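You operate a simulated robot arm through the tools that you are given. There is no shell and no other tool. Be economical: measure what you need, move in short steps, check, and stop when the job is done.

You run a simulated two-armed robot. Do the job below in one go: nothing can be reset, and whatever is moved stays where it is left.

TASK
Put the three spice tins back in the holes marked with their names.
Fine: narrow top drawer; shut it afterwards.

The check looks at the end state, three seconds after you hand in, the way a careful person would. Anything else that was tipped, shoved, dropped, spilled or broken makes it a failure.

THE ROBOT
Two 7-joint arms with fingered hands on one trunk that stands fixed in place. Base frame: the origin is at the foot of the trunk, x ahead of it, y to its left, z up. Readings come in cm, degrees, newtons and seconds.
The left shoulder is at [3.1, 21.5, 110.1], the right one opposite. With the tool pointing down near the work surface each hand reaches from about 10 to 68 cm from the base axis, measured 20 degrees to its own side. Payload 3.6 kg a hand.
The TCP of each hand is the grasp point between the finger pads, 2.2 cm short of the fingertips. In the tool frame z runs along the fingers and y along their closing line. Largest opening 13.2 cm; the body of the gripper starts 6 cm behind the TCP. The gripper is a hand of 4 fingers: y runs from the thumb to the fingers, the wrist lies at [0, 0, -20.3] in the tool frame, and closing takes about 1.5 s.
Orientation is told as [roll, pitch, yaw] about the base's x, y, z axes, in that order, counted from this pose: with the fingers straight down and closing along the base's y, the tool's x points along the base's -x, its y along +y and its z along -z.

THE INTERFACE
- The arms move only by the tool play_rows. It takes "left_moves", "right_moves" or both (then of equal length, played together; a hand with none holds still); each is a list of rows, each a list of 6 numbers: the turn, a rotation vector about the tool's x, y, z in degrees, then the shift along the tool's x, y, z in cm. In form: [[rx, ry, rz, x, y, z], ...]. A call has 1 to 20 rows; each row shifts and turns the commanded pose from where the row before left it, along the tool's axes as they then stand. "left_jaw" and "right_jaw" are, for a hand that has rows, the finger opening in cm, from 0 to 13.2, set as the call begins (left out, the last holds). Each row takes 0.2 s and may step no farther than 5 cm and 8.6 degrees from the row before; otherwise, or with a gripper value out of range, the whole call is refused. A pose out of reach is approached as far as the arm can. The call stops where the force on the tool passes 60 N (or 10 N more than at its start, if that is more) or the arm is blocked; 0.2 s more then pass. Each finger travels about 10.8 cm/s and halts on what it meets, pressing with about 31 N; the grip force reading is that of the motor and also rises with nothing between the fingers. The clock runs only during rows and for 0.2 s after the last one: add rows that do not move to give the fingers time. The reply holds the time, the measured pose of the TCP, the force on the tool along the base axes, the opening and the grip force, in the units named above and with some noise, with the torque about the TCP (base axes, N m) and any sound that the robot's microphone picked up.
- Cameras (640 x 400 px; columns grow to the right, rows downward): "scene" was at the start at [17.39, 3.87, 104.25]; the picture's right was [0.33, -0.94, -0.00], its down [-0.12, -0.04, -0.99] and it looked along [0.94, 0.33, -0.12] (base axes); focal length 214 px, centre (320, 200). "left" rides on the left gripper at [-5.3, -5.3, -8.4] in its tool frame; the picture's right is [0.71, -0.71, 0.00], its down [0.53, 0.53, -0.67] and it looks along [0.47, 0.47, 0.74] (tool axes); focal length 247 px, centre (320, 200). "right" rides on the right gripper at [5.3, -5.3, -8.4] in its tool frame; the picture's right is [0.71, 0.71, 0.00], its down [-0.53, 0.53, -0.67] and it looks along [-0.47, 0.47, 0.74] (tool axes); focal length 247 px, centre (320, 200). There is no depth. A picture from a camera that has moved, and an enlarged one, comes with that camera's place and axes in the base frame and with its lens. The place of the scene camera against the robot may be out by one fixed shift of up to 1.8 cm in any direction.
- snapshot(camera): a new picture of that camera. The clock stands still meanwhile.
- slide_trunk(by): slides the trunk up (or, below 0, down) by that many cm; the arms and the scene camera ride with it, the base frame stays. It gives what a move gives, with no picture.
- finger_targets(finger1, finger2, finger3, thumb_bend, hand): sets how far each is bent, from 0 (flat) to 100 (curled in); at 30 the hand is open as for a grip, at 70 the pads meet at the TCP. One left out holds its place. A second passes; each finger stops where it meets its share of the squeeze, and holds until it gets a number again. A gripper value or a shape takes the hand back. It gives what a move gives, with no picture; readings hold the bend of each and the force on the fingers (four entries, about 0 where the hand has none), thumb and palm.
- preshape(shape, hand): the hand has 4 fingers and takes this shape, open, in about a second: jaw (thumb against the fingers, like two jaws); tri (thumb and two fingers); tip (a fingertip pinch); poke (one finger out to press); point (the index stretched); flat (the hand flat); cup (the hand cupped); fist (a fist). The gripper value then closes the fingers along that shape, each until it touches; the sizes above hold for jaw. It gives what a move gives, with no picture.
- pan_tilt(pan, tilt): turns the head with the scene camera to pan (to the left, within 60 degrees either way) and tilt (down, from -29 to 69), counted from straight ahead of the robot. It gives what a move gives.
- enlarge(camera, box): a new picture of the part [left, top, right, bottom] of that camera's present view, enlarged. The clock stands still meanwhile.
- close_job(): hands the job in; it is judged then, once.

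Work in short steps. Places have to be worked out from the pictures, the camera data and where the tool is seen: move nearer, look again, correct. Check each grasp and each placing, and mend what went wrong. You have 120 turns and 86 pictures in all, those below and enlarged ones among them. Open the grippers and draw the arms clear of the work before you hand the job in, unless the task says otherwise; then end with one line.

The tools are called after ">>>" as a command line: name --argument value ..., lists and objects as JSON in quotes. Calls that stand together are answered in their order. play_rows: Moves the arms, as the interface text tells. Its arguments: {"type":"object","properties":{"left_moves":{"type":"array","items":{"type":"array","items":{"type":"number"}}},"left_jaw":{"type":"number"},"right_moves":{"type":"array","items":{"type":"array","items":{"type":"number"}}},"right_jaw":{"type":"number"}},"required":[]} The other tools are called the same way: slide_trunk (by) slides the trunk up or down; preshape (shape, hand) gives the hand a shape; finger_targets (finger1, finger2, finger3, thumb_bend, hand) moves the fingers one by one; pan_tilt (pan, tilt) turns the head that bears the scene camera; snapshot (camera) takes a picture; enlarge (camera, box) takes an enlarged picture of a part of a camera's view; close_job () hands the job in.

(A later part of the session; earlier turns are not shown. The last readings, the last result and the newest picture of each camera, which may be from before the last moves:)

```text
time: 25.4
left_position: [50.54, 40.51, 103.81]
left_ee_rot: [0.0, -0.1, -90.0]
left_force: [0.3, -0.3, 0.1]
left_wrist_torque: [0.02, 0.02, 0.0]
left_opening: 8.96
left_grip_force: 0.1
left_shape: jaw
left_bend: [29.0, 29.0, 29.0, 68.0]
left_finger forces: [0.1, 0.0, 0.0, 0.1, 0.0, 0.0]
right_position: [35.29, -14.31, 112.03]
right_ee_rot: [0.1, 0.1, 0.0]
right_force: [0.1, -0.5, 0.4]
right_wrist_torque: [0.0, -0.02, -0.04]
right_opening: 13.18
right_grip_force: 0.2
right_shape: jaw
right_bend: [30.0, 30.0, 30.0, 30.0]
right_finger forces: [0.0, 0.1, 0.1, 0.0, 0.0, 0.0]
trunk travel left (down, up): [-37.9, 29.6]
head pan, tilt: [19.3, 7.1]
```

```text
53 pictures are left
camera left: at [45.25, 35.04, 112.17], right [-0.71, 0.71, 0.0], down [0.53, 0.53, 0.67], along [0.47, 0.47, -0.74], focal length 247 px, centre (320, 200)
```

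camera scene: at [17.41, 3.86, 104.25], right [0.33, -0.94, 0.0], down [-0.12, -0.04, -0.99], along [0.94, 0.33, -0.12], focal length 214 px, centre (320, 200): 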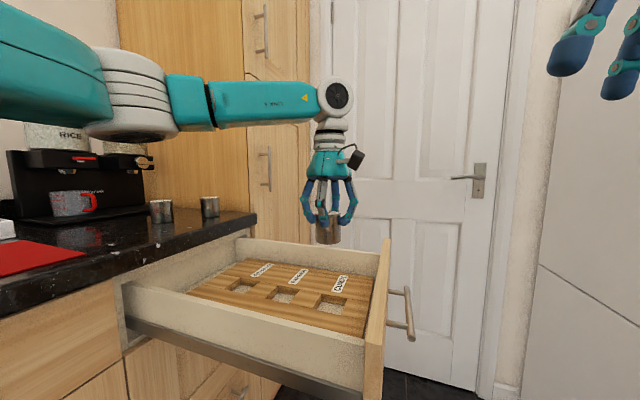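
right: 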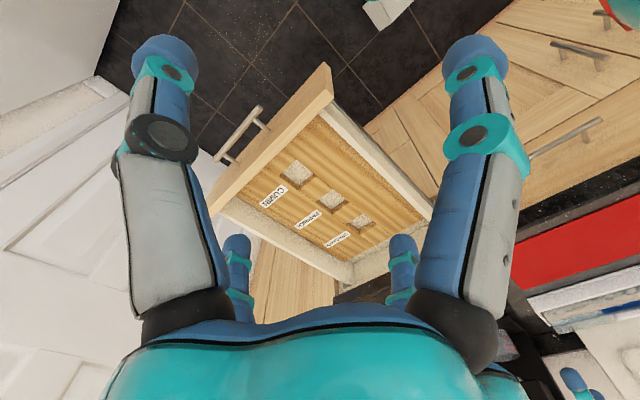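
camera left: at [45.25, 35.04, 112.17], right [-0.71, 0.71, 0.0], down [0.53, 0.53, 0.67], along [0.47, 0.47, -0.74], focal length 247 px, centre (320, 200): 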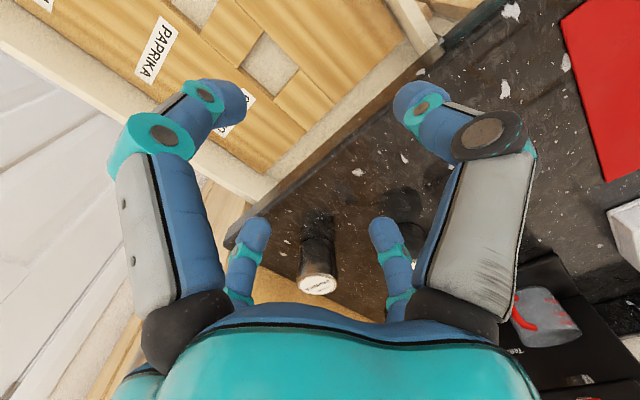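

Paprika is at ≈(65.5, 55), Oregano ≈(55.4, 60.6): both beyond straight-down reach, so I need a tilted pinch to draw them nearer. Try the "tip" shape and see what the hand looks like.

>>> preshape --hand "left" --shape "tip"

>>> snapshot --camera "left"

>>> snapshot --camera "scene"

```text
time: 26.3
left_position: [50.49, 40.52, 103.67]
left_ee_rot: [0.0, 0.0, -89.9]
left_force: [0.3, 0.2, 0.0]
left_wrist_torque: [0.0, 0.0, 0.0]
left_opening: 13.19
left_grip_force: 0.2
left_shape: tip
left_bend: [11.0, 30.0, 11.0, 30.0]
left_finger forces: [0.0, 0.0, 0.0, 0.0, 0.0, 0.0]
right_position: [35.27, -14.27, 112.11]
right_ee_rot: [0.0, 0.1, 0.0]
right_force: [0.0, -0.5, -0.1]
right_wrist_torque: [0.04, -0.01, 0.02]
right_opening: 13.19
right_grip_force: 0.0
right_shape: jaw
right_bend: [30.0, 30.0, 30.0, 30.0]
right_finger forces: [0.1, 0.0, 0.0, 0.0, 0.0, 0.0]
trunk travel left (down, up): [-37.9, 29.6]
head pan, tilt: [19.3, 7.1]
```

```text
52 pictures are left
camera left: at [45.24, 35.02, 112.16], right [-0.71, 0.71, 0.0], down [0.53, 0.53, 0.67], along [0.47, 0.47, -0.74], focal length 247 px, centre (320, 200)
```

left: 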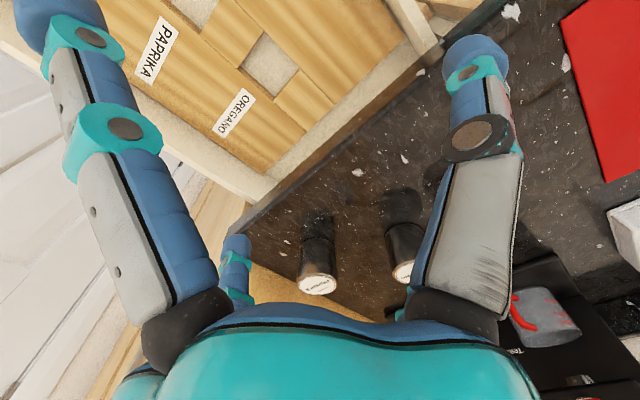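

```text
51 pictures are left
camera scene: at [17.4, 3.87, 104.24], right [0.33, -0.94, 0.0], down [-0.12, -0.04, -0.99], along [0.94, 0.33, -0.12], focal length 214 px, centre (320, 200)
```

scene: 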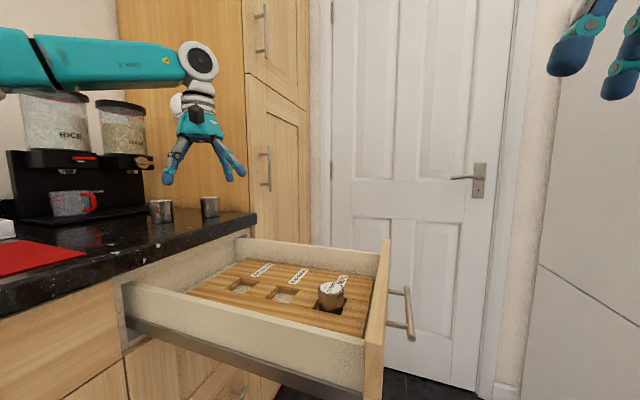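

"tip" gives what I want: thumb and finger2 pinch, the two side fingers splayed. I'll yaw to +28° so the pinch axis is perpendicular to the reach direction, and curl finger1 to learn which side it is on.

>>> play_rows --left_moves '[[0, 0, -8.43, 0, 0, 0], [0, 0, -8.43, 0, 0, 0], [0, 0, -8.43, 0, 0, 0], [0, 0, -8.43, 0, 0, 0], [0, 0, -8.43, 0, 0, 0], [0, 0, -8.43, 0, 0, 0], [0, 0, -8.43, 0, 0, 0], [0, 0, -8.43, 0, 0, 0], [0, 0, -8.43, 0, 0, 0], [0, 0, -8.43, 0, 0, 0], [0, 0, -8.43, 0, 0, 0], [0, 0, -8.43, 0, 0, 0], [0, 0, -8.43, 0, 0, 0], [0, 0, -8.43, 0, 0, 0], [0, 0, 0, 0, 0, 0]]'

>>> finger_targets --hand "left" --finger1 100

>>> snapshot --camera "left"

>>> enlarge --camera "scene" --box '[100, 20, 320, 240]'

```text
time: 29.5
left_position: [50.34, 40.69, 103.54]
left_ee_rot: [0.1, 0.0, 28.0]
left_force: [-0.6, -0.6, -0.4]
left_wrist_torque: [0.05, 0.01, 0.05]
left_opening: 13.19
left_grip_force: 0.0
left_shape: tip
left_bend: [11.0, 30.0, 11.0, 30.0]
left_finger forces: [0.0, 0.1, 0.1, 0.1, 0.0, 0.0]
right_position: [35.28, -14.22, 112.1]
right_ee_rot: [0.0, 0.0, 0.0]
right_force: [0.2, 0.5, 0.3]
right_wrist_torque: [0.0, -0.01, 0.0]
right_opening: 13.19
right_grip_force: 0.1
right_shape: jaw
right_bend: [30.0, 30.0, 30.0, 30.0]
right_finger forces: [0.1, 0.0, 0.1, 0.0, 0.1, 0.1]
trunk travel left (down, up): [-37.9, 29.6]
head pan, tilt: [19.3, 7.1]
```

```text
time: 30.5
left_position: [50.4, 40.7, 103.64]
left_ee_rot: [-0.1, 0.0, 28.1]
left_force: [0.5, 0.4, 0.0]
left_wrist_torque: [0.01, 0.01, -0.02]
left_opening: 7.17
left_grip_force: 0.0
left_shape: fingers
left_bend: [100.0, 30.0, 11.0, 30.0]
left_finger forces: [0.0, 0.0, 0.0, 0.1, 0.0, 0.0]
right_position: [35.33, -14.18, 112.03]
right_ee_rot: [0.1, 0.1, 0.0]
right_force: [-0.2, 0.1, 0.5]
right_wrist_torque: [0.01, 0.01, 0.01]
right_opening: 13.18
right_grip_force: 0.0
right_shape: jaw
right_bend: [30.0, 30.0, 30.0, 30.0]
right_finger forces: [0.0, 0.0, 0.0, 0.0, 0.0, 0.0]
trunk travel left (down, up): [-37.9, 29.6]
head pan, tilt: [19.3, 7.1]
```

```text
50 pictures are left
camera left: at [57.71, 38.43, 112.06], right [-0.29, -0.96, 0.0], down [-0.71, 0.22, 0.67], along [-0.64, 0.2, -0.74], focal length 247 px, centre (320, 200)
```

left: 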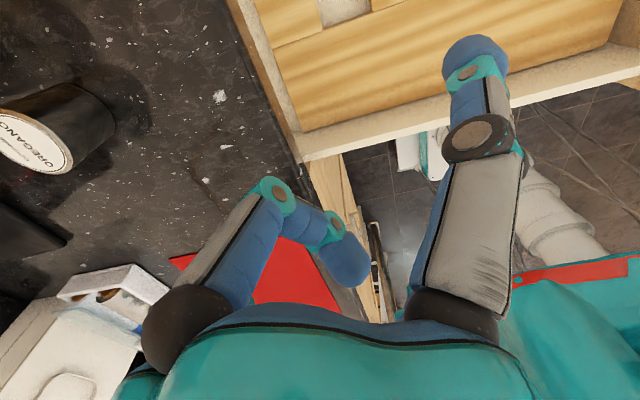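

```text
1.82 times, centred on (210, 130) of scene
camera zoom: at [17.41, 3.87, 104.25], right [0.33, -0.94, 0.0], down [-0.12, -0.04, -0.99], along [0.94, 0.33, -0.12], focal length 390 px, centre (520, 327)
```

zoom: 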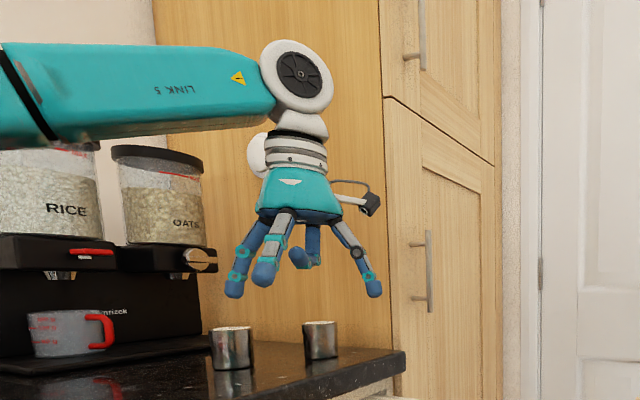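

finger1 is the outer side, finger3 the inner. I'll splay both fully, raise the trunk 6 cm for better horizontal reach, then yaw to the Oregano azimuth and tilt 24° outward.

>>> finger_targets --hand "left" --finger1 0 --finger3 0

>>> slide_trunk --by 6

>>> play_rows --left_moves '[[0, 0, -4.4, 0, 0, 0], [0, 0, -4.4, 0, 0, 0], [0, -8, 0, 0, 0, 0], [0, -8, 0, 0, 0, 0], [0, -8, 0, 0, 0, 0], [0, 0, 0, -2.9, 2.57, 1.29], [0, 0, 0, -2.9, 2.57, 1.29], [0, 0, 0, -2.9, 2.57, 1.29], [0, 0, 0, 0, 0, 0]]'

>>> snapshot --camera "scene"

>>> snapshot --camera "left"

```text
time: 31.5
left_position: [50.4, 40.81, 103.6]
left_ee_rot: [0.0, 0.0, 27.9]
left_force: [-0.3, 0.7, 0.0]
left_wrist_torque: [-0.02, 0.0, -0.01]
left_opening: 10.82
left_grip_force: 0.0
left_shape: fingers
left_bend: [1.0, 30.0, 1.0, 30.0]
left_finger forces: [0.0, 0.0, 0.1, 0.0, 0.0, 0.0]
right_position: [35.31, -14.3, 111.97]
right_ee_rot: [-0.1, 0.1, 0.0]
right_force: [-0.6, 0.0, -0.5]
right_wrist_torque: [-0.03, -0.02, -0.01]
right_opening: 13.2
right_grip_force: 0.0
right_shape: jaw
right_bend: [30.0, 30.0, 30.0, 30.0]
right_finger forces: [0.0, 0.0, 0.0, 0.1, 0.0, 0.0]
trunk travel left (down, up): [-37.9, 29.6]
head pan, tilt: [19.3, 7.1]
```

```text
time: 32.5
left_position: [50.3, 40.67, 109.6]
left_ee_rot: [0.0, 0.1, 28.1]
left_force: [0.2, -0.2, -0.2]
left_wrist_torque: [-0.02, 0.0, 0.01]
left_opening: 10.82
left_grip_force: 0.0
left_shape: fingers
left_bend: [1.0, 30.0, 1.0, 30.0]
left_finger forces: [0.0, 0.0, 0.1, 0.0, 0.1, 0.1]
right_position: [35.49, -14.25, 117.99]
right_ee_rot: [0.0, 0.1, -0.1]
right_force: [-0.1, 0.2, -0.2]
right_wrist_torque: [0.02, 0.02, -0.03]
right_opening: 13.18
right_grip_force: 0.1
right_shape: jaw
right_bend: [30.0, 30.0, 30.0, 30.0]
right_finger forces: [0.0, 0.0, 0.1, 0.1, 0.1, 0.1]
trunk travel left (down, up): [-43.9, 23.6]
head pan, tilt: [19.3, 7.1]
```

```text
time: 34.5
left_position: [53.46, 52.42, 109.71]
left_ee_rot: [0.1, -24.0, 36.8]
left_force: [-0.2, 0.7, -0.2]
left_wrist_torque: [0.01, -0.01, -0.01]
left_opening: 10.81
left_grip_force: 0.2
left_shape: fingers
left_bend: [1.0, 30.0, 1.0, 30.0]
left_finger forces: [0.1, 0.0, 0.0, 0.1, 0.0, 0.1]
right_position: [35.49, -14.18, 118.1]
right_ee_rot: [0.1, 0.1, 0.0]
right_force: [0.7, -0.3, 0.5]
right_wrist_torque: [0.0, 0.01, -0.01]
right_opening: 13.19
right_grip_force: 0.1
right_shape: jaw
right_bend: [30.0, 30.0, 30.0, 30.0]
right_finger forces: [0.0, 0.0, 0.0, 0.1, 0.0, 0.1]
trunk travel left (down, up): [-43.9, 23.6]
head pan, tilt: [19.3, 7.1]
```

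```text
48 pictures are left
camera scene: at [17.32, 3.85, 110.41], right [0.33, -0.94, 0.0], down [-0.12, -0.04, -0.99], along [0.94, 0.33, -0.12], focal length 214 px, centre (320, 200)
```

scene: 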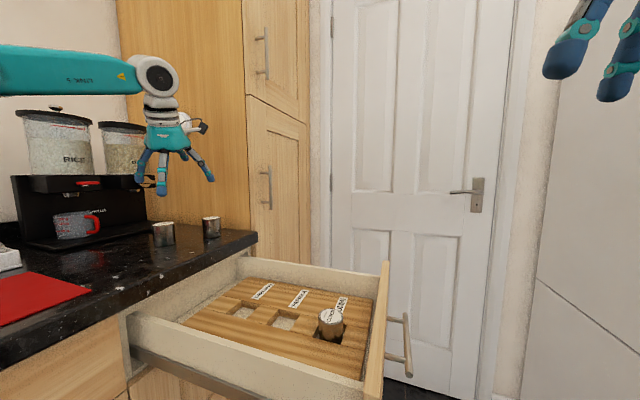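

```text
47 pictures are left
camera left: at [57.93, 48.89, 119.53], right [-0.09, -0.95, -0.29], down [-0.92, -0.03, 0.4], along [-0.39, 0.3, -0.87], focal length 247 px, centre (320, 200)
```

left: 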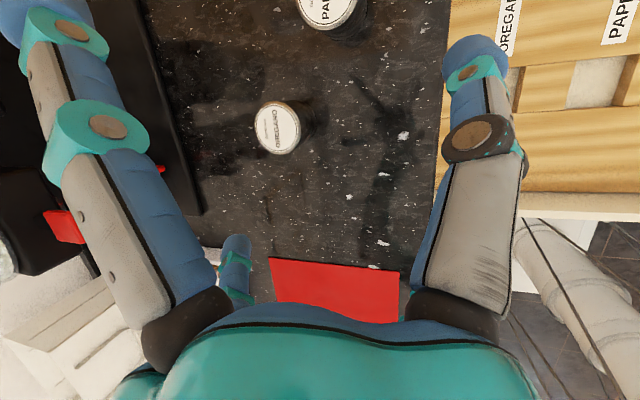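

Oregano lid confirmed at (55.4, 60.5). Move to hover at TCP z≈101 above it, with the pinch slightly narrowed.

>>> play_rows --left_moves '[[0, 0, 0, -0.77, 1.77, 3.52], [0, 0, 0, -0.77, 1.77, 3.52], [0, 0, 0, -0.76, 1.77, 3.51], [0, 0, 0, 0, 0, 0]]'

>>> finger_targets --hand "left" --finger2 40 --thumb_bend 40

>>> snapshot --camera "left"

>>> enlarge --camera "scene" --box '[60, 90, 280, 270]'

```text
time: 35.5
left_position: [55.28, 60.49, 101.05]
left_ee_rot: [0.2, -24.1, 36.8]
left_force: [-0.1, -0.5, -0.3]
left_wrist_torque: [-0.01, 0.0, -0.01]
left_opening: 10.83
left_grip_force: 0.0
left_shape: fingers
left_bend: [1.0, 30.0, 1.0, 30.0]
left_finger forces: [0.1, 0.0, 0.2, 0.0, 0.1, 0.0]
right_position: [35.38, -14.14, 118.13]
right_ee_rot: [0.1, 0.1, 0.1]
right_force: [-0.5, 0.3, 0.1]
right_wrist_torque: [0.02, 0.02, -0.01]
right_opening: 13.19
right_grip_force: 0.1
right_shape: jaw
right_bend: [30.0, 30.0, 30.0, 30.0]
right_finger forces: [0.1, 0.0, 0.0, 0.0, 0.1, 0.0]
trunk travel left (down, up): [-43.9, 23.6]
head pan, tilt: [19.3, 7.1]
```

```text
time: 36.5
left_position: [55.32, 60.5, 101.04]
left_ee_rot: [0.0, -24.0, 36.9]
left_force: [0.5, 0.5, -0.2]
left_wrist_torque: [0.04, 0.0, -0.03]
left_opening: 10.04
left_grip_force: 0.1
left_shape: fingers
left_bend: [1.0, 40.0, 1.0, 40.0]
left_finger forces: [0.0, 0.0, 0.1, 0.0, 0.0, 0.0]
right_position: [35.55, -14.21, 118.06]
right_ee_rot: [0.0, 0.1, 0.0]
right_force: [-0.1, 1.3, 0.2]
right_wrist_torque: [-0.01, -0.03, -0.03]
right_opening: 13.18
right_grip_force: 0.0
right_shape: jaw
right_bend: [30.0, 30.0, 30.0, 30.0]
right_finger forces: [0.0, 0.0, 0.0, 0.0, 0.0, 0.0]
trunk travel left (down, up): [-43.9, 23.6]
head pan, tilt: [19.3, 7.1]
```

```text
46 pictures are left
camera left: at [59.77, 57.04, 110.81], right [-0.09, -0.95, -0.29], down [-0.92, -0.03, 0.4], along [-0.39, 0.3, -0.87], focal length 247 px, centre (320, 200)
```

left: 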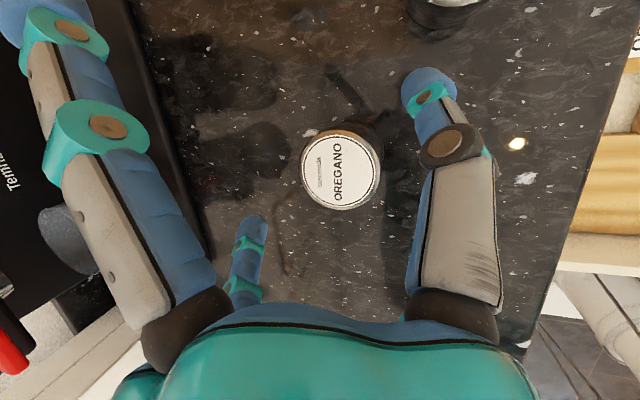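

```text
2.22 times, centred on (170, 180) of scene
camera zoom: at [17.33, 3.87, 110.41], right [0.33, -0.94, 0.0], down [-0.12, -0.04, -0.99], along [0.94, 0.33, -0.12], focal length 477 px, centre (653, 244)
```

zoom: 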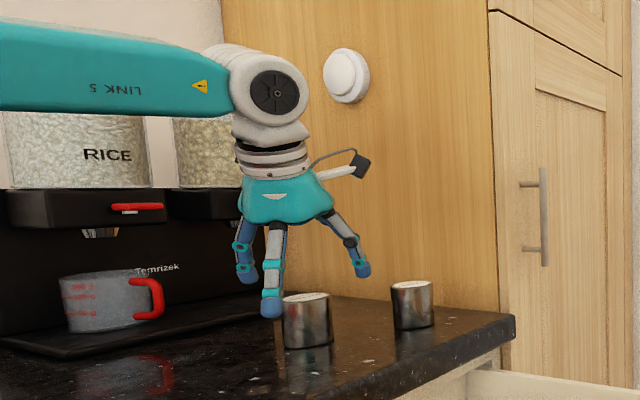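

Reach works and the lid is directly below the TCP. Descend vertically to TCP z≈95.4.

>>> play_rows --left_moves '[[0, 0, 0, 0.773, 0, 1.736], [0, 0, 0, 0.773, 0, 1.736], [0, 0, 0, 0.4, 0, 0.9], [0, 0, 0, 0.35, 0, 0.79], [0, 0, 0, 0, 0, 0]]'

>>> snapshot --camera "left"

>>> enlarge --camera "scene" --box '[100, 130, 260, 270]'

```text
time: 37.7
left_position: [55.35, 60.61, 95.34]
left_ee_rot: [-0.1, -24.0, 36.8]
left_force: [-0.1, 0.2, 1.0]
left_wrist_torque: [-0.08, 0.04, 0.01]
left_opening: 10.03
left_grip_force: 0.5
left_shape: fingers
left_bend: [1.0, 40.0, 0.0, 40.0]
left_finger forces: [0.0, 0.0, 0.6, 0.1, 0.1, 0.1]
right_position: [35.34, -14.15, 118.07]
right_ee_rot: [0.0, 0.0, 0.0]
right_force: [0.2, 0.2, -0.4]
right_wrist_torque: [0.0, 0.0, -0.04]
right_opening: 13.17
right_grip_force: 0.0
right_shape: jaw
right_bend: [30.0, 30.0, 30.0, 30.0]
right_finger forces: [0.0, 0.0, 0.0, 0.0, 0.0, 0.0]
trunk travel left (down, up): [-43.9, 23.6]
head pan, tilt: [19.3, 7.1]
```

```text
44 pictures are left
camera left: at [59.79, 57.07, 105.24], right [-0.09, -0.95, -0.29], down [-0.92, -0.03, 0.4], along [-0.39, 0.3, -0.87], focal length 247 px, centre (320, 200)
```

left: 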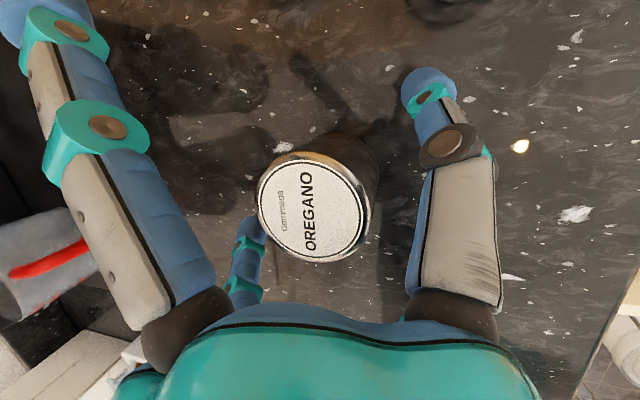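

```text
2.86 times, centred on (180, 200) of scene
camera zoom: at [17.32, 3.87, 110.41], right [0.33, -0.94, 0.0], down [-0.12, -0.04, -0.99], along [0.94, 0.33, -0.12], focal length 613 px, centre (720, 200)
```

zoom: 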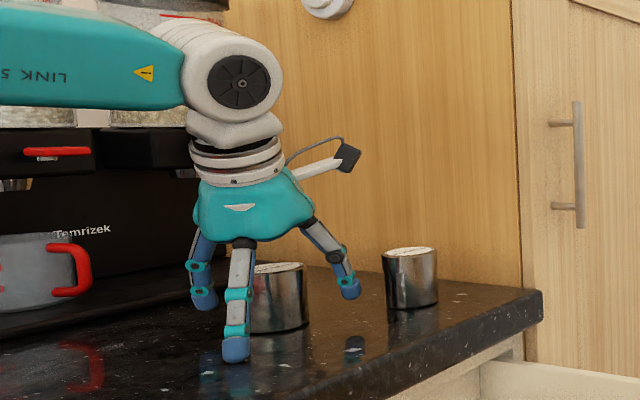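

Tin is centred between thumb and finger2; the inner finger just brushes the counter. Raise 0.2 and close the pinch.

>>> play_rows --left_moves '[[0, 0, 0, -0.1, 0, -0.2], [0, 0, 0, 0, 0, 0]]'

>>> finger_targets --hand "left" --finger2 72 --thumb_bend 72

>>> snapshot --camera "left"

```text
time: 38.3
left_position: [55.42, 60.67, 95.54]
left_ee_rot: [-0.1, -23.9, 36.8]
left_force: [0.6, -0.6, -0.3]
left_wrist_torque: [0.0, 0.03, 0.01]
left_opening: 10.04
left_grip_force: 0.0
left_shape: fingers
left_bend: [1.0, 40.0, 0.0, 40.0]
left_finger forces: [0.0, 0.0, 0.0, 0.0, 0.1, 0.0]
right_position: [35.34, -14.2, 118.06]
right_ee_rot: [0.0, 0.1, 0.1]
right_force: [0.4, 0.8, 0.6]
right_wrist_torque: [0.0, -0.02, 0.0]
right_opening: 13.19
right_grip_force: 0.1
right_shape: jaw
right_bend: [30.0, 30.0, 30.0, 30.0]
right_finger forces: [0.1, 0.0, 0.0, 0.0, 0.0, 0.1]
trunk travel left (down, up): [-43.9, 23.6]
head pan, tilt: [19.3, 7.1]
```

```text
time: 39.3
left_position: [55.3, 60.65, 95.61]
left_ee_rot: [0.0, -24.0, 36.8]
left_force: [-0.2, -0.4, 1.4]
left_wrist_torque: [0.0, -0.01, 0.0]
left_opening: 8.79
left_grip_force: 10.6
left_shape: fingers
left_bend: [1.0, 54.0, 0.0, 62.0]
left_finger forces: [0.1, 10.9, 0.0, 0.0, 11.2, 0.0]
right_position: [35.54, -14.04, 118.06]
right_ee_rot: [0.0, 0.1, 0.1]
right_force: [-0.5, 0.0, -0.5]
right_wrist_torque: [0.01, -0.02, -0.01]
right_opening: 13.19
right_grip_force: 0.1
right_shape: jaw
right_bend: [30.0, 30.0, 30.0, 30.0]
right_finger forces: [0.0, 0.1, 0.1, 0.0, 0.0, 0.0]
trunk travel left (down, up): [-43.9, 23.6]
head pan, tilt: [19.3, 7.1]
```

```text
42 pictures are left
camera left: at [59.8, 57.08, 105.47], right [-0.09, -0.95, -0.29], down [-0.92, -0.03, 0.4], along [-0.39, 0.3, -0.87], focal length 247 px, centre (320, 200)
```

left: 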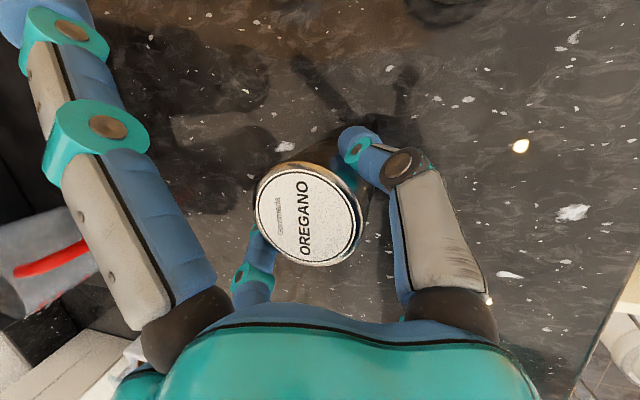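

Pinch holds at 11 N. Lift 2 cm slowly and look.

>>> play_rows --left_moves '[[0, 0, 0, -0.2, 0, -0.457], [0, 0, 0, -0.2, 0, -0.457], [0, 0, 0, -0.2, 0, -0.457], [0, 0, 0, -0.2, 0, -0.457], [0, 0, 0, 0, 0, 0]]'

>>> enlarge --camera "scene" --box '[100, 130, 260, 270]'

```text
time: 40.5
left_position: [55.35, 60.67, 97.56]
left_ee_rot: [0.0, -24.0, 36.8]
left_force: [-0.6, 0.1, -0.2]
left_wrist_torque: [0.01, 0.0, 0.01]
left_opening: 8.75
left_grip_force: 10.9
left_shape: fingers
left_bend: [1.0, 54.0, 0.0, 62.0]
left_finger forces: [0.0, 11.3, 0.1, 0.0, 10.6, 0.0]
right_position: [35.42, -14.16, 118.13]
right_ee_rot: [0.0, 0.1, 0.0]
right_force: [0.0, 0.7, 0.2]
right_wrist_torque: [-0.04, 0.03, 0.02]
right_opening: 13.17
right_grip_force: 0.1
right_shape: jaw
right_bend: [30.0, 30.0, 30.0, 30.0]
right_finger forces: [0.1, 0.0, 0.1, 0.1, 0.0, 0.0]
trunk travel left (down, up): [-43.9, 23.6]
head pan, tilt: [19.3, 7.1]
```

```text
2.86 times, centred on (180, 200) of scene
camera zoom: at [17.34, 3.88, 110.41], right [0.33, -0.94, 0.0], down [-0.12, -0.04, -0.99], along [0.94, 0.33, -0.12], focal length 613 px, centre (720, 200)
```

zoom: 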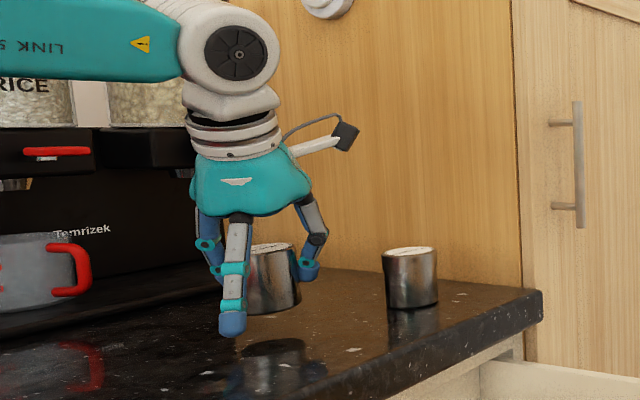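

Held clear of the counter. Move 11 cm radially inward.

>>> play_rows --left_moves '[[0, 0, 0, 2.51, 0, -1.12], [0, 0, 0, 2.51, 0, -1.12], [0, 0, 0, 2.51, 0, -1.12], [0, 0, 0, 2.51, 0, -1.12], [0, 0, 0, 0, 0, 0], [0, 0, 0, 0.2, 0, 0.457], [0, 0, 0, 0.2, 0, 0.457], [0, 0, 0, 0, 0, 0]]'

>>> enlarge --camera "scene" --box '[80, 130, 240, 270]'

```text
time: 42.3
left_position: [46.5, 54.05, 96.52]
left_ee_rot: [0.0, -24.0, 36.9]
left_force: [-0.3, 0.1, -0.7]
left_wrist_torque: [-0.02, 0.03, 0.0]
left_opening: 8.75
left_grip_force: 10.6
left_shape: fingers
left_bend: [1.0, 54.0, 0.0, 62.0]
left_finger forces: [0.1, 11.2, 0.0, 0.1, 10.7, 0.0]
right_position: [35.37, -14.1, 118.11]
right_ee_rot: [0.0, 0.1, 0.1]
right_force: [-0.7, -0.3, 0.3]
right_wrist_torque: [-0.02, -0.01, 0.01]
right_opening: 13.18
right_grip_force: 0.1
right_shape: jaw
right_bend: [30.0, 30.0, 30.0, 30.0]
right_finger forces: [0.0, 0.1, 0.0, 0.0, 0.0, 0.1]
trunk travel left (down, up): [-43.9, 23.6]
head pan, tilt: [19.3, 7.1]
```

```text
2.86 times, centred on (160, 200) of scene
camera zoom: at [17.32, 3.87, 110.41], right [0.33, -0.94, 0.0], down [-0.12, -0.04, -0.99], along [0.94, 0.33, -0.12], focal length 613 px, centre (777, 200)
```

zoom: 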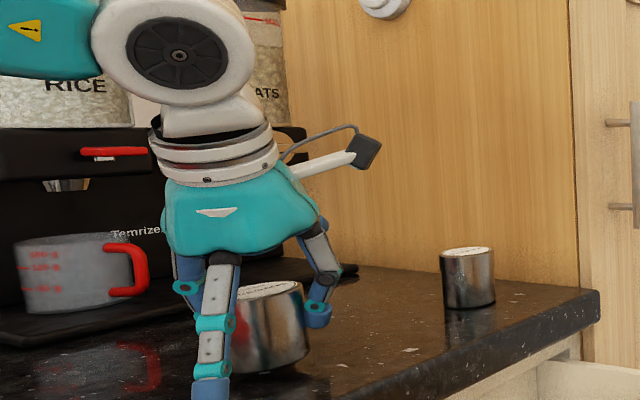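

Now lower the remaining 0.9 cm to set it down.

>>> play_rows --left_moves '[[0, 0, 0, 0.12, 0, 0.274], [0, 0, 0, 0.12, 0, 0.274], [0, 0, 0, 0.12, 0, 0.274], [0, 0, 0, 0, 0, 0]]'

>>> enlarge --camera "scene" --box '[80, 130, 240, 270]'

```text
time: 43.3
left_position: [46.4, 53.86, 95.73]
left_ee_rot: [0.0, -24.0, 36.8]
left_force: [0.6, 0.0, -0.8]
left_wrist_torque: [0.03, -0.01, 0.01]
left_opening: 8.77
left_grip_force: 11.0
left_shape: fingers
left_bend: [1.0, 54.0, 0.0, 62.0]
left_finger forces: [0.0, 11.2, 0.0, 0.0, 10.7, 0.1]
right_position: [35.41, -14.27, 118.2]
right_ee_rot: [0.0, 0.0, 0.1]
right_force: [0.1, 0.2, -0.1]
right_wrist_torque: [-0.02, -0.01, -0.01]
right_opening: 13.2
right_grip_force: 0.1
right_shape: jaw
right_bend: [30.0, 30.0, 30.0, 30.0]
right_finger forces: [0.0, 0.1, 0.1, 0.1, 0.1, 0.1]
trunk travel left (down, up): [-43.9, 23.6]
head pan, tilt: [19.3, 7.1]
```

```text
2.86 times, centred on (160, 200) of scene
camera zoom: at [17.32, 3.87, 110.41], right [0.33, -0.94, 0.0], down [-0.12, -0.04, -0.99], along [0.94, 0.33, -0.12], focal length 613 px, centre (777, 200)
```

zoom: 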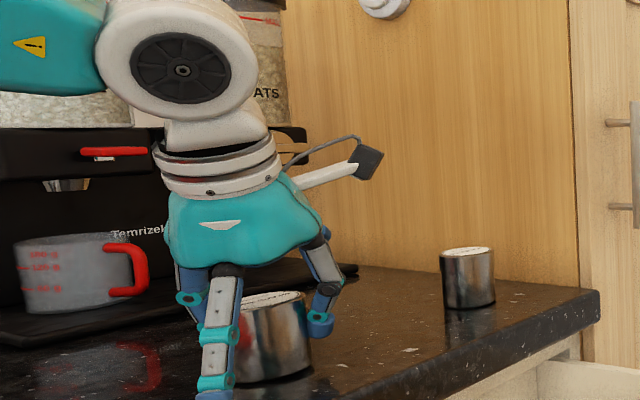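

Practically down; a last 0.15 cm, then open the pinch.

>>> play_rows --left_moves '[[0, 0, 0, 0.06, 0, 0.137], [0, 0, 0, 0, 0, 0]]'

>>> finger_targets --hand "left" --finger2 38 --thumb_bend 38

>>> snapshot --camera "left"

```text
time: 43.9
left_position: [46.48, 53.93, 95.48]
left_ee_rot: [0.0, -24.1, 36.8]
left_force: [0.3, -0.4, 2.5]
left_wrist_torque: [0.09, -0.03, -0.01]
left_opening: 8.75
left_grip_force: 10.7
left_shape: fingers
left_bend: [1.0, 54.0, 0.0, 62.0]
left_finger forces: [0.1, 11.0, 0.0, 0.0, 11.2, 0.0]
right_position: [35.35, -14.18, 118.15]
right_ee_rot: [0.0, 0.1, 0.1]
right_force: [0.2, 0.2, 0.5]
right_wrist_torque: [-0.02, 0.02, 0.04]
right_opening: 13.18
right_grip_force: 0.0
right_shape: jaw
right_bend: [30.0, 30.0, 30.0, 30.0]
right_finger forces: [0.1, 0.0, 0.1, 0.1, 0.1, 0.0]
trunk travel left (down, up): [-43.9, 23.6]
head pan, tilt: [19.3, 7.1]
```

```text
time: 44.9
left_position: [46.54, 54.14, 95.64]
left_ee_rot: [0.0, -24.0, 36.8]
left_force: [0.2, 0.6, -0.5]
left_wrist_torque: [0.0, 0.03, 0.06]
left_opening: 10.18
left_grip_force: 0.1
left_shape: fingers
left_bend: [1.0, 38.0, 0.0, 38.0]
left_finger forces: [0.0, 0.1, 0.1, 0.1, 0.1, 0.0]
right_position: [35.48, -14.2, 118.12]
right_ee_rot: [0.0, 0.0, 0.0]
right_force: [-0.9, 0.1, -0.1]
right_wrist_torque: [0.01, -0.01, 0.03]
right_opening: 13.17
right_grip_force: 0.1
right_shape: jaw
right_bend: [30.0, 30.0, 30.0, 30.0]
right_finger forces: [0.0, 0.0, 0.0, 0.0, 0.0, 0.1]
trunk travel left (down, up): [-43.9, 23.6]
head pan, tilt: [19.3, 7.1]
```

```text
38 pictures are left
camera left: at [50.98, 50.55, 105.35], right [-0.09, -0.95, -0.29], down [-0.92, -0.03, 0.4], along [-0.39, 0.3, -0.87], focal length 247 px, centre (320, 200)
```

left: 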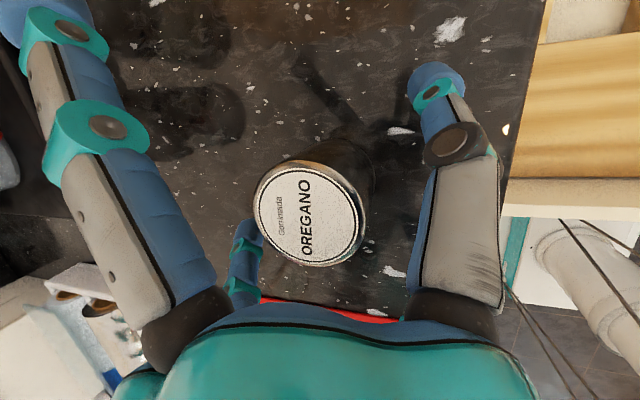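

Oregano stands upright at ≈(46.3, 54.3). Rise, untilt, return to yaw −90° and the jaw shape for a vertical regrasp.

>>> play_rows --left_moves '[[0, 0, 0, -1.63, 0, -3.65], [0, 0, 0, -1.63, 0, -3.65], [0, 8, 0, 0, 0, 0], [0, 8, 0, 0, 0, 0], [0, 8, 0, 0, 0, 0], [0, 0, 8.45, 0, 0, 0], [0, 0, 8.45, 0, 0, 0], [0, 0, 8.45, 0, 0, 0], [0, 0, 8.45, 0, 0, 0], [0, 0, 8.45, 0, 0, 0], [0, 0, 8.45, 0, 0, 0], [0, 0, 8.45, 0, 0, 0], [0, 0, 8.45, 0, 0, 0], [0, 0, 8.45, 0, 0, 0], [0, 0, 8.45, 0, 0, 0], [0, 0, 8.45, 0, 0, 0], [0, 0, 8.45, 0, 0, 0], [0, 0, 8.45, 0, 0, 0], [0, 0, 8.45, 0, 0, 0], [0, 0, 8.45, 0, 0, 0]]'

>>> preshape --hand "left" --shape "jaw"

>>> snapshot --camera "left"

```text
time: 49.1
left_position: [46.62, 54.09, 103.54]
left_ee_rot: [0.0, -0.1, -90.1]
left_force: [-0.4, -0.4, 1.3]
left_wrist_torque: [-0.03, 0.0, 0.02]
left_opening: 10.18
left_grip_force: 0.2
left_shape: fingers
left_bend: [1.0, 38.0, 0.0, 38.0]
left_finger forces: [0.0, 0.0, 0.1, 0.0, 0.0, 0.1]
right_position: [35.42, -14.14, 118.13]
right_ee_rot: [0.0, 0.0, 0.1]
right_force: [-0.1, 0.1, -0.9]
right_wrist_torque: [0.0, -0.01, -0.01]
right_opening: 13.16
right_grip_force: 0.2
right_shape: jaw
right_bend: [30.0, 30.0, 30.0, 30.0]
right_finger forces: [0.0, 0.0, 0.0, 0.1, 0.0, 0.0]
trunk travel left (down, up): [-43.9, 23.6]
head pan, tilt: [19.3, 7.1]
```

```text
time: 50.0
left_position: [46.44, 53.99, 103.59]
left_ee_rot: [0.1, 0.0, -89.9]
left_force: [0.6, 0.0, 0.3]
left_wrist_torque: [0.02, 0.0, 0.02]
left_opening: 13.2
left_grip_force: 0.1
left_shape: jaw
left_bend: [30.0, 30.0, 30.0, 30.0]
left_finger forces: [0.0, 0.0, 0.0, 0.1, 0.0, 0.0]
right_position: [35.55, -14.15, 118.14]
right_ee_rot: [0.0, 0.1, 0.0]
right_force: [-0.8, 0.5, 0.0]
right_wrist_torque: [0.0, 0.01, 0.02]
right_opening: 13.17
right_grip_force: 0.0
right_shape: jaw
right_bend: [30.0, 30.0, 30.0, 30.0]
right_finger forces: [0.1, 0.0, 0.0, 0.0, 0.0, 0.0]
trunk travel left (down, up): [-43.9, 23.6]
head pan, tilt: [19.3, 7.1]
```

```text
37 pictures are left
camera left: at [41.31, 48.57, 111.99], right [-0.71, 0.71, 0.0], down [0.53, 0.53, 0.67], along [0.47, 0.47, -0.74], focal length 247 px, centre (320, 200)
```

left: 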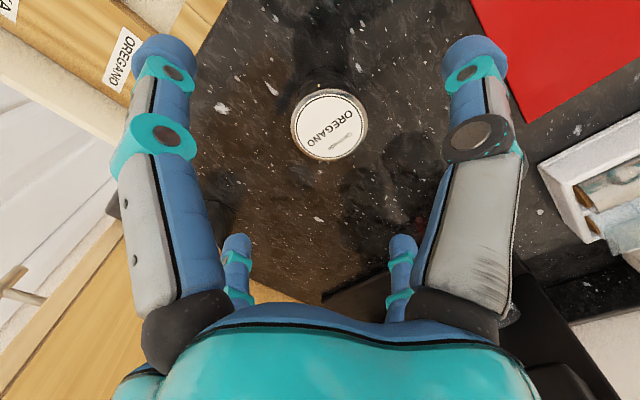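

Oregano lid at (46.05, 54.15). Align, descend to z≈96.7 and grip.

>>> play_rows --left_moves '[[0, 0, 0, 0.12, -0.4, 2], [0, 0, 0, 0, 0, 2], [0, 0, 0, 0, 0, 1.5], [0, 0, 0, 0, 0, 1.4], [0, 0, 0, 0, 0, 0]]'

>>> play_rows --left_moves '[[0, 0, 0, 0, 0, 0], [0, 0, 0, 0, 0, 0], [0, 0, 0, 0, 0, 0], [0, 0, 0, 0, 0, 0], [0, 0, 0, 0, 0, 0], [0, 0, 0, 0, 0, 0], [0, 0, 0, 0, 0, 0]]' --left_jaw 3

>>> snapshot --camera "left"

```text
time: 51.2
left_position: [46.3, 54.16, 96.6]
left_ee_rot: [0.0, -0.1, -89.9]
left_force: [0.5, 0.7, -0.5]
left_wrist_torque: [0.01, 0.02, 0.0]
left_opening: 13.19
left_grip_force: 0.0
left_shape: jaw
left_bend: [30.0, 30.0, 30.0, 30.0]
left_finger forces: [0.0, 0.0, 0.1, 0.1, 0.0, 0.0]
right_position: [35.41, -14.14, 118.24]
right_ee_rot: [-0.1, 0.0, -0.1]
right_force: [0.5, -0.7, -0.3]
right_wrist_torque: [0.01, 0.0, -0.03]
right_opening: 13.18
right_grip_force: 0.0
right_shape: jaw
right_bend: [30.0, 30.0, 30.0, 30.0]
right_finger forces: [0.0, 0.0, 0.0, 0.0, 0.0, 0.0]
trunk travel left (down, up): [-43.9, 23.6]
head pan, tilt: [19.3, 7.1]
```

```text
time: 52.8
left_position: [46.28, 54.1, 96.83]
left_ee_rot: [0.0, 0.0, -89.9]
left_force: [-0.2, 0.1, 0.5]
left_wrist_torque: [-0.02, 0.0, -0.03]
left_opening: 4.53
left_grip_force: 30.6
left_shape: jaw
left_bend: [79.0, 79.0, 44.0, 70.0]
left_finger forces: [27.9, 27.8, 28.0, 0.0, 28.5, 0.0]
right_position: [35.42, -14.23, 118.04]
right_ee_rot: [0.0, 0.1, -0.1]
right_force: [0.2, -0.8, -0.1]
right_wrist_torque: [0.06, -0.02, -0.01]
right_opening: 13.17
right_grip_force: 0.1
right_shape: jaw
right_bend: [30.0, 30.0, 30.0, 30.0]
right_finger forces: [0.0, 0.0, 0.0, 0.0, 0.1, 0.0]
trunk travel left (down, up): [-43.9, 23.6]
head pan, tilt: [19.3, 7.1]
```

```text
36 pictures are left
camera left: at [41.07, 48.75, 105.11], right [-0.71, 0.71, 0.0], down [0.53, 0.53, 0.67], along [0.47, 0.47, -0.74], focal length 247 px, centre (320, 200)
```

left: 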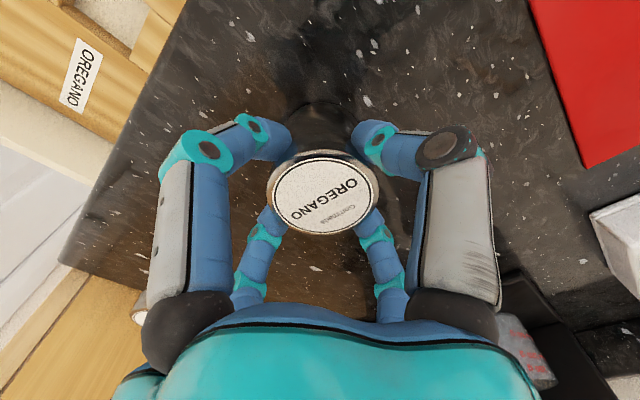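

Held evenly, lid centred within 0.1 cm. Lift, carry over the Oregano hole (56.1, 36.3), stop at z≈94.

>>> play_rows --left_moves '[[0, 0, 0, 0, 0, -1], [0, 0, 0, 0, 0, -3], [0, 0, 0, 0, 0, -3.4], [0, 0, 0, -3.57, 1.96, 0], [0, 0, 0, -3.57, 1.96, 0], [0, 0, 0, -3.57, 1.96, 0], [0, 0, 0, -3.57, 1.96, 0], [0, 0, 0, -3.57, 1.96, 0], [0, 0, 0, 0, 0, 0], [0, 0, 0, 0, 0, 3.5], [0, 0, 0, 0, 0, 3.5], [0, 0, 0, 0, 0, 3], [0, 0, 0, 0, 0, 0]]'

>>> enlarge --camera "left" --box '[220, 0, 420, 125]'

>>> snapshot --camera "scene"

```text
time: 55.6
left_position: [56.0, 36.35, 94.01]
left_ee_rot: [0.0, 0.0, -90.0]
left_force: [0.0, -0.5, 0.5]
left_wrist_torque: [0.01, 0.0, -0.01]
left_opening: 4.53
left_grip_force: 31.3
left_shape: jaw
left_bend: [79.0, 79.0, 44.0, 70.0]
left_finger forces: [27.9, 27.9, 28.1, 0.0, 28.3, 0.0]
right_position: [35.47, -14.1, 118.02]
right_ee_rot: [0.1, 0.1, 0.0]
right_force: [-0.7, -0.1, 0.3]
right_wrist_torque: [0.03, 0.05, 0.0]
right_opening: 13.2
right_grip_force: 0.1
right_shape: jaw
right_bend: [30.0, 30.0, 30.0, 30.0]
right_finger forces: [0.0, 0.1, 0.1, 0.0, 0.1, 0.0]
trunk travel left (down, up): [-43.9, 23.6]
head pan, tilt: [19.3, 7.1]
```

```text
3.20 times, centred on (320, 62) of left
camera zoom: at [50.77, 30.92, 102.42], right [-0.71, 0.71, 0.0], down [0.53, 0.53, 0.67], along [0.47, 0.47, -0.74], focal length 790 px, centre (320, 640)
```

zoom: 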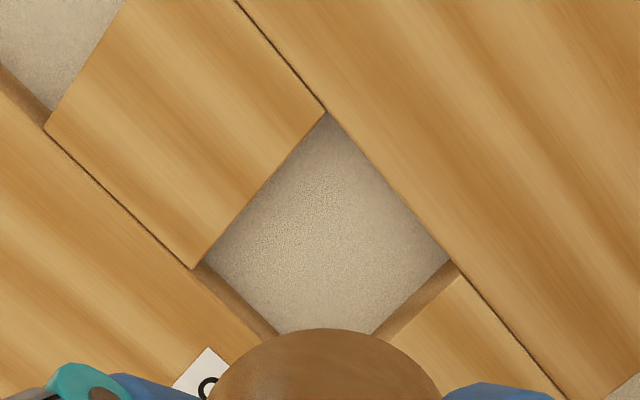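

```text
34 pictures are left
camera scene: at [17.33, 3.87, 110.41], right [0.33, -0.94, 0.0], down [-0.12, -0.04, -0.99], along [0.94, 0.33, -0.12], focal length 214 px, centre (320, 200)
```

scene: 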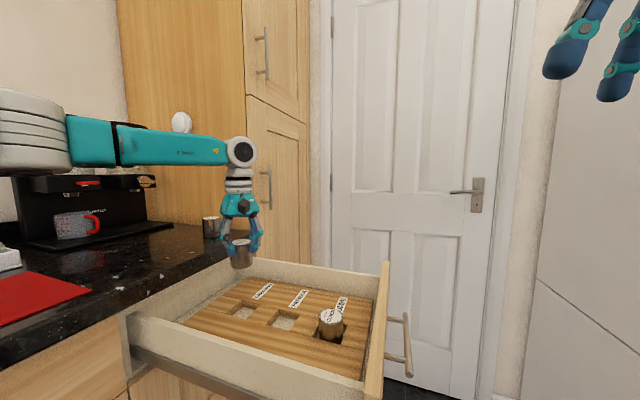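

Hole centre comes out at (56.1, 36.44) and the tin is already over it. Descend to just above the board and check.

>>> play_rows --left_moves '[[0, 0, 0, 0.05, 0, 3.5], [0, 0, 0, 0, 0, 3.5], [0, 0, 0, 0, 0, 2], [0, 0, 0, 0, 0, 1.4], [0, 0, 0, 0, 0, 0]]'

>>> enlarge --camera "left" --box '[240, 40, 400, 140]'

```text
time: 56.8
left_position: [56.17, 36.53, 83.71]
left_ee_rot: [0.0, 0.0, -89.9]
left_force: [0.2, -0.6, -1.3]
left_wrist_torque: [0.02, -0.01, 0.03]
left_opening: 4.53
left_grip_force: 31.2
left_shape: jaw
left_bend: [79.0, 79.0, 44.0, 70.0]
left_finger forces: [27.8, 27.8, 28.1, 0.1, 28.3, 0.0]
right_position: [35.38, -14.03, 118.08]
right_ee_rot: [0.0, 0.2, 0.0]
right_force: [0.9, 0.1, -0.4]
right_wrist_torque: [0.0, 0.02, 0.02]
right_opening: 13.19
right_grip_force: 0.1
right_shape: jaw
right_bend: [30.0, 30.0, 30.0, 30.0]
right_finger forces: [0.0, 0.0, 0.1, 0.0, 0.0, 0.1]
trunk travel left (down, up): [-43.9, 23.6]
head pan, tilt: [19.3, 7.1]
```

```text
4.00 times, centred on (320, 90) of left
camera zoom: at [50.85, 31.03, 92.04], right [-0.71, 0.71, 0.0], down [0.53, 0.53, 0.67], along [0.47, 0.47, -0.74], focal length 988 px, centre (320, 640)
```

zoom: 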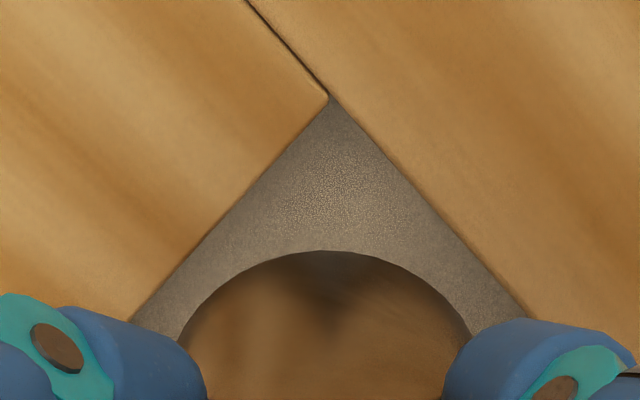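

Alignment is good (shift −0.1, −0.1). Lower into the hole.

>>> play_rows --left_moves '[[0, 0, 0, -0.1, -0.1, 0.7], [0, 0, 0, 0, 0, 0.6], [0, 0, 0, 0, 0, 0.6], [0, 0, 0, 0, 0, 0.5], [0, 0, 0, 0, 0, 0]]'

>>> play_rows --left_moves '[[0, 0, 0, 0, 0, 0.25], [0, 0, 0, 0, 0, 0.25], [0, 0, 0, 0, 0, 0]]'

>>> enlarge --camera "scene" --box '[180, 210, 340, 340]'

```text
time: 58.0
left_position: [55.95, 36.39, 81.23]
left_ee_rot: [-0.1, 0.0, -89.9]
left_force: [-0.4, -0.5, -0.7]
left_wrist_torque: [-0.01, -0.02, -0.01]
left_opening: 4.5
left_grip_force: 30.9
left_shape: jaw
left_bend: [79.0, 79.0, 44.0, 70.0]
left_finger forces: [27.8, 27.8, 28.0, 0.0, 28.3, 0.0]
right_position: [35.5, -14.12, 118.16]
right_ee_rot: [0.0, 0.1, -0.1]
right_force: [1.2, -0.4, -0.2]
right_wrist_torque: [0.02, 0.01, -0.04]
right_opening: 13.2
right_grip_force: 0.0
right_shape: jaw
right_bend: [30.0, 30.0, 30.0, 30.0]
right_finger forces: [0.0, 0.0, 0.0, 0.0, 0.1, 0.0]
trunk travel left (down, up): [-43.9, 23.6]
head pan, tilt: [19.3, 7.1]
```

```text
time: 58.8
left_position: [56.0, 36.27, 80.86]
left_ee_rot: [0.0, 0.0, -89.9]
left_force: [-0.2, 0.7, 4.6]
left_wrist_torque: [0.02, 0.08, -0.02]
left_opening: 4.51
left_grip_force: 30.6
left_shape: jaw
left_bend: [79.0, 79.0, 44.0, 70.0]
left_finger forces: [28.0, 28.0, 28.4, 0.0, 29.0, 0.0]
right_position: [35.58, -14.11, 118.05]
right_ee_rot: [0.0, 0.0, 0.0]
right_force: [-0.5, -0.3, -0.5]
right_wrist_torque: [-0.01, 0.0, 0.04]
right_opening: 13.21
right_grip_force: 0.1
right_shape: jaw
right_bend: [30.0, 30.0, 30.0, 30.0]
right_finger forces: [0.0, 0.0, 0.0, 0.0, 0.0, 0.0]
trunk travel left (down, up): [-43.9, 23.6]
head pan, tilt: [19.3, 7.1]
```

```text
3.08 times, centred on (260, 275) of scene
camera zoom: at [17.3, 3.85, 110.42], right [0.33, -0.94, 0.0], down [-0.12, -0.04, -0.99], along [0.94, 0.33, -0.12], focal length 660 px, centre (505, -31)
```

zoom: 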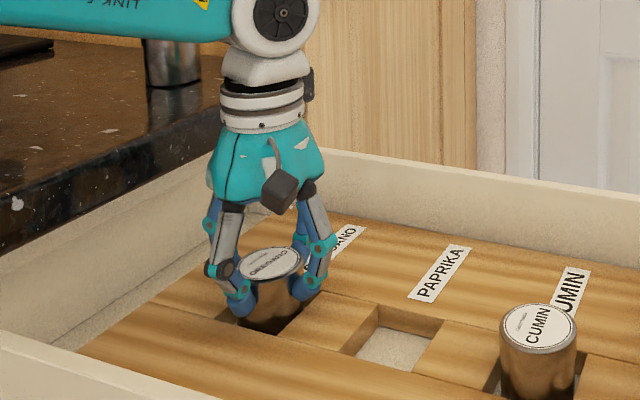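

Oregano is in its hole with floor contact at the same height as Cumin. Release and rise.

>>> play_rows --left_moves '[[0, 0, 0, 0, 0, 0], [0, 0, 0, 0, 0, 0], [0, 0, 0, 0, 0, 0], [0, 0, 0, 0, 0, 0], [0, 0, 0, 0, 0, 0]]' --left_jaw 9

>>> play_rows --left_moves '[[0, 0, 0, 0, 0, -1], [0, 0, 0, 0, 0, -3], [0, 0, 0, 0, 0, -4], [0, 0, 0, 0, 0, -5], [0, 0, 0, 0, 0, -5], [0, 0, 0, 0, 0, -5], [0, 0, 0, 0, 0, -5], [0, 0, 0, 0, 0, 0]]'

>>> preshape --hand "left" --shape "tip"

>>> snapshot --camera "left"

```text
time: 60.0
left_position: [55.91, 36.24, 80.78]
left_ee_rot: [-0.1, 0.0, -89.9]
left_force: [-0.4, 0.7, -0.4]
left_wrist_torque: [0.02, -0.02, 0.0]
left_opening: 8.98
left_grip_force: 0.0
left_shape: jaw
left_bend: [29.0, 29.0, 29.0, 68.0]
left_finger forces: [0.0, 0.0, 0.0, 0.0, 0.0, 0.0]
right_position: [35.5, -14.03, 118.07]
right_ee_rot: [0.1, 0.1, 0.0]
right_force: [0.1, -1.2, 0.4]
right_wrist_torque: [0.0, 0.01, 0.0]
right_opening: 13.18
right_grip_force: 0.0
right_shape: jaw
right_bend: [30.0, 30.0, 30.0, 30.0]
right_finger forces: [0.1, 0.0, 0.0, 0.0, 0.1, 0.1]
trunk travel left (down, up): [-43.9, 23.6]
head pan, tilt: [19.3, 7.1]
```

```text
time: 61.8
left_position: [55.96, 36.29, 108.53]
left_ee_rot: [0.0, 0.0, -89.9]
left_force: [0.0, -0.6, 0.5]
left_wrist_torque: [-0.01, 0.03, 0.0]
left_opening: 8.97
left_grip_force: 0.1
left_shape: jaw
left_bend: [29.0, 29.0, 29.0, 68.0]
left_finger forces: [0.0, 0.1, 0.1, 0.0, 0.0, 0.0]
right_position: [35.59, -14.11, 118.05]
right_ee_rot: [-0.1, 0.2, 0.0]
right_force: [0.2, 0.2, 0.0]
right_wrist_torque: [-0.04, 0.04, -0.02]
right_opening: 13.19
right_grip_force: 0.1
right_shape: jaw
right_bend: [30.0, 30.0, 30.0, 30.0]
right_finger forces: [0.1, 0.0, 0.0, 0.0, 0.1, 0.0]
trunk travel left (down, up): [-43.9, 23.6]
head pan, tilt: [19.3, 7.1]
```

```text
time: 62.7
left_position: [55.96, 36.25, 108.66]
left_ee_rot: [-0.1, 0.0, -89.9]
left_force: [-0.8, -0.6, 0.9]
left_wrist_torque: [0.0, 0.0, 0.01]
left_opening: 13.18
left_grip_force: 0.0
left_shape: tip
left_bend: [11.0, 30.0, 11.0, 30.0]
left_finger forces: [0.1, 0.0, 0.0, 0.0, 0.0, 0.0]
right_position: [35.5, -14.08, 118.11]
right_ee_rot: [0.0, 0.1, 0.1]
right_force: [-1.4, 0.5, 0.0]
right_wrist_torque: [0.02, -0.01, 0.01]
right_opening: 13.17
right_grip_force: 0.1
right_shape: jaw
right_bend: [30.0, 30.0, 30.0, 30.0]
right_finger forces: [0.0, 0.1, 0.0, 0.0, 0.0, 0.0]
trunk travel left (down, up): [-43.9, 23.6]
head pan, tilt: [19.3, 7.1]
```

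```text
31 pictures are left
camera left: at [50.71, 30.85, 116.98], right [-0.71, 0.71, 0.0], down [0.53, 0.53, 0.67], along [0.47, 0.47, -0.74], focal length 247 px, centre (320, 200)
```

left: 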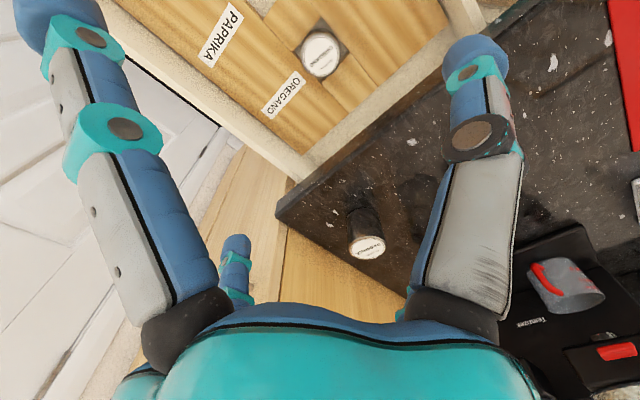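

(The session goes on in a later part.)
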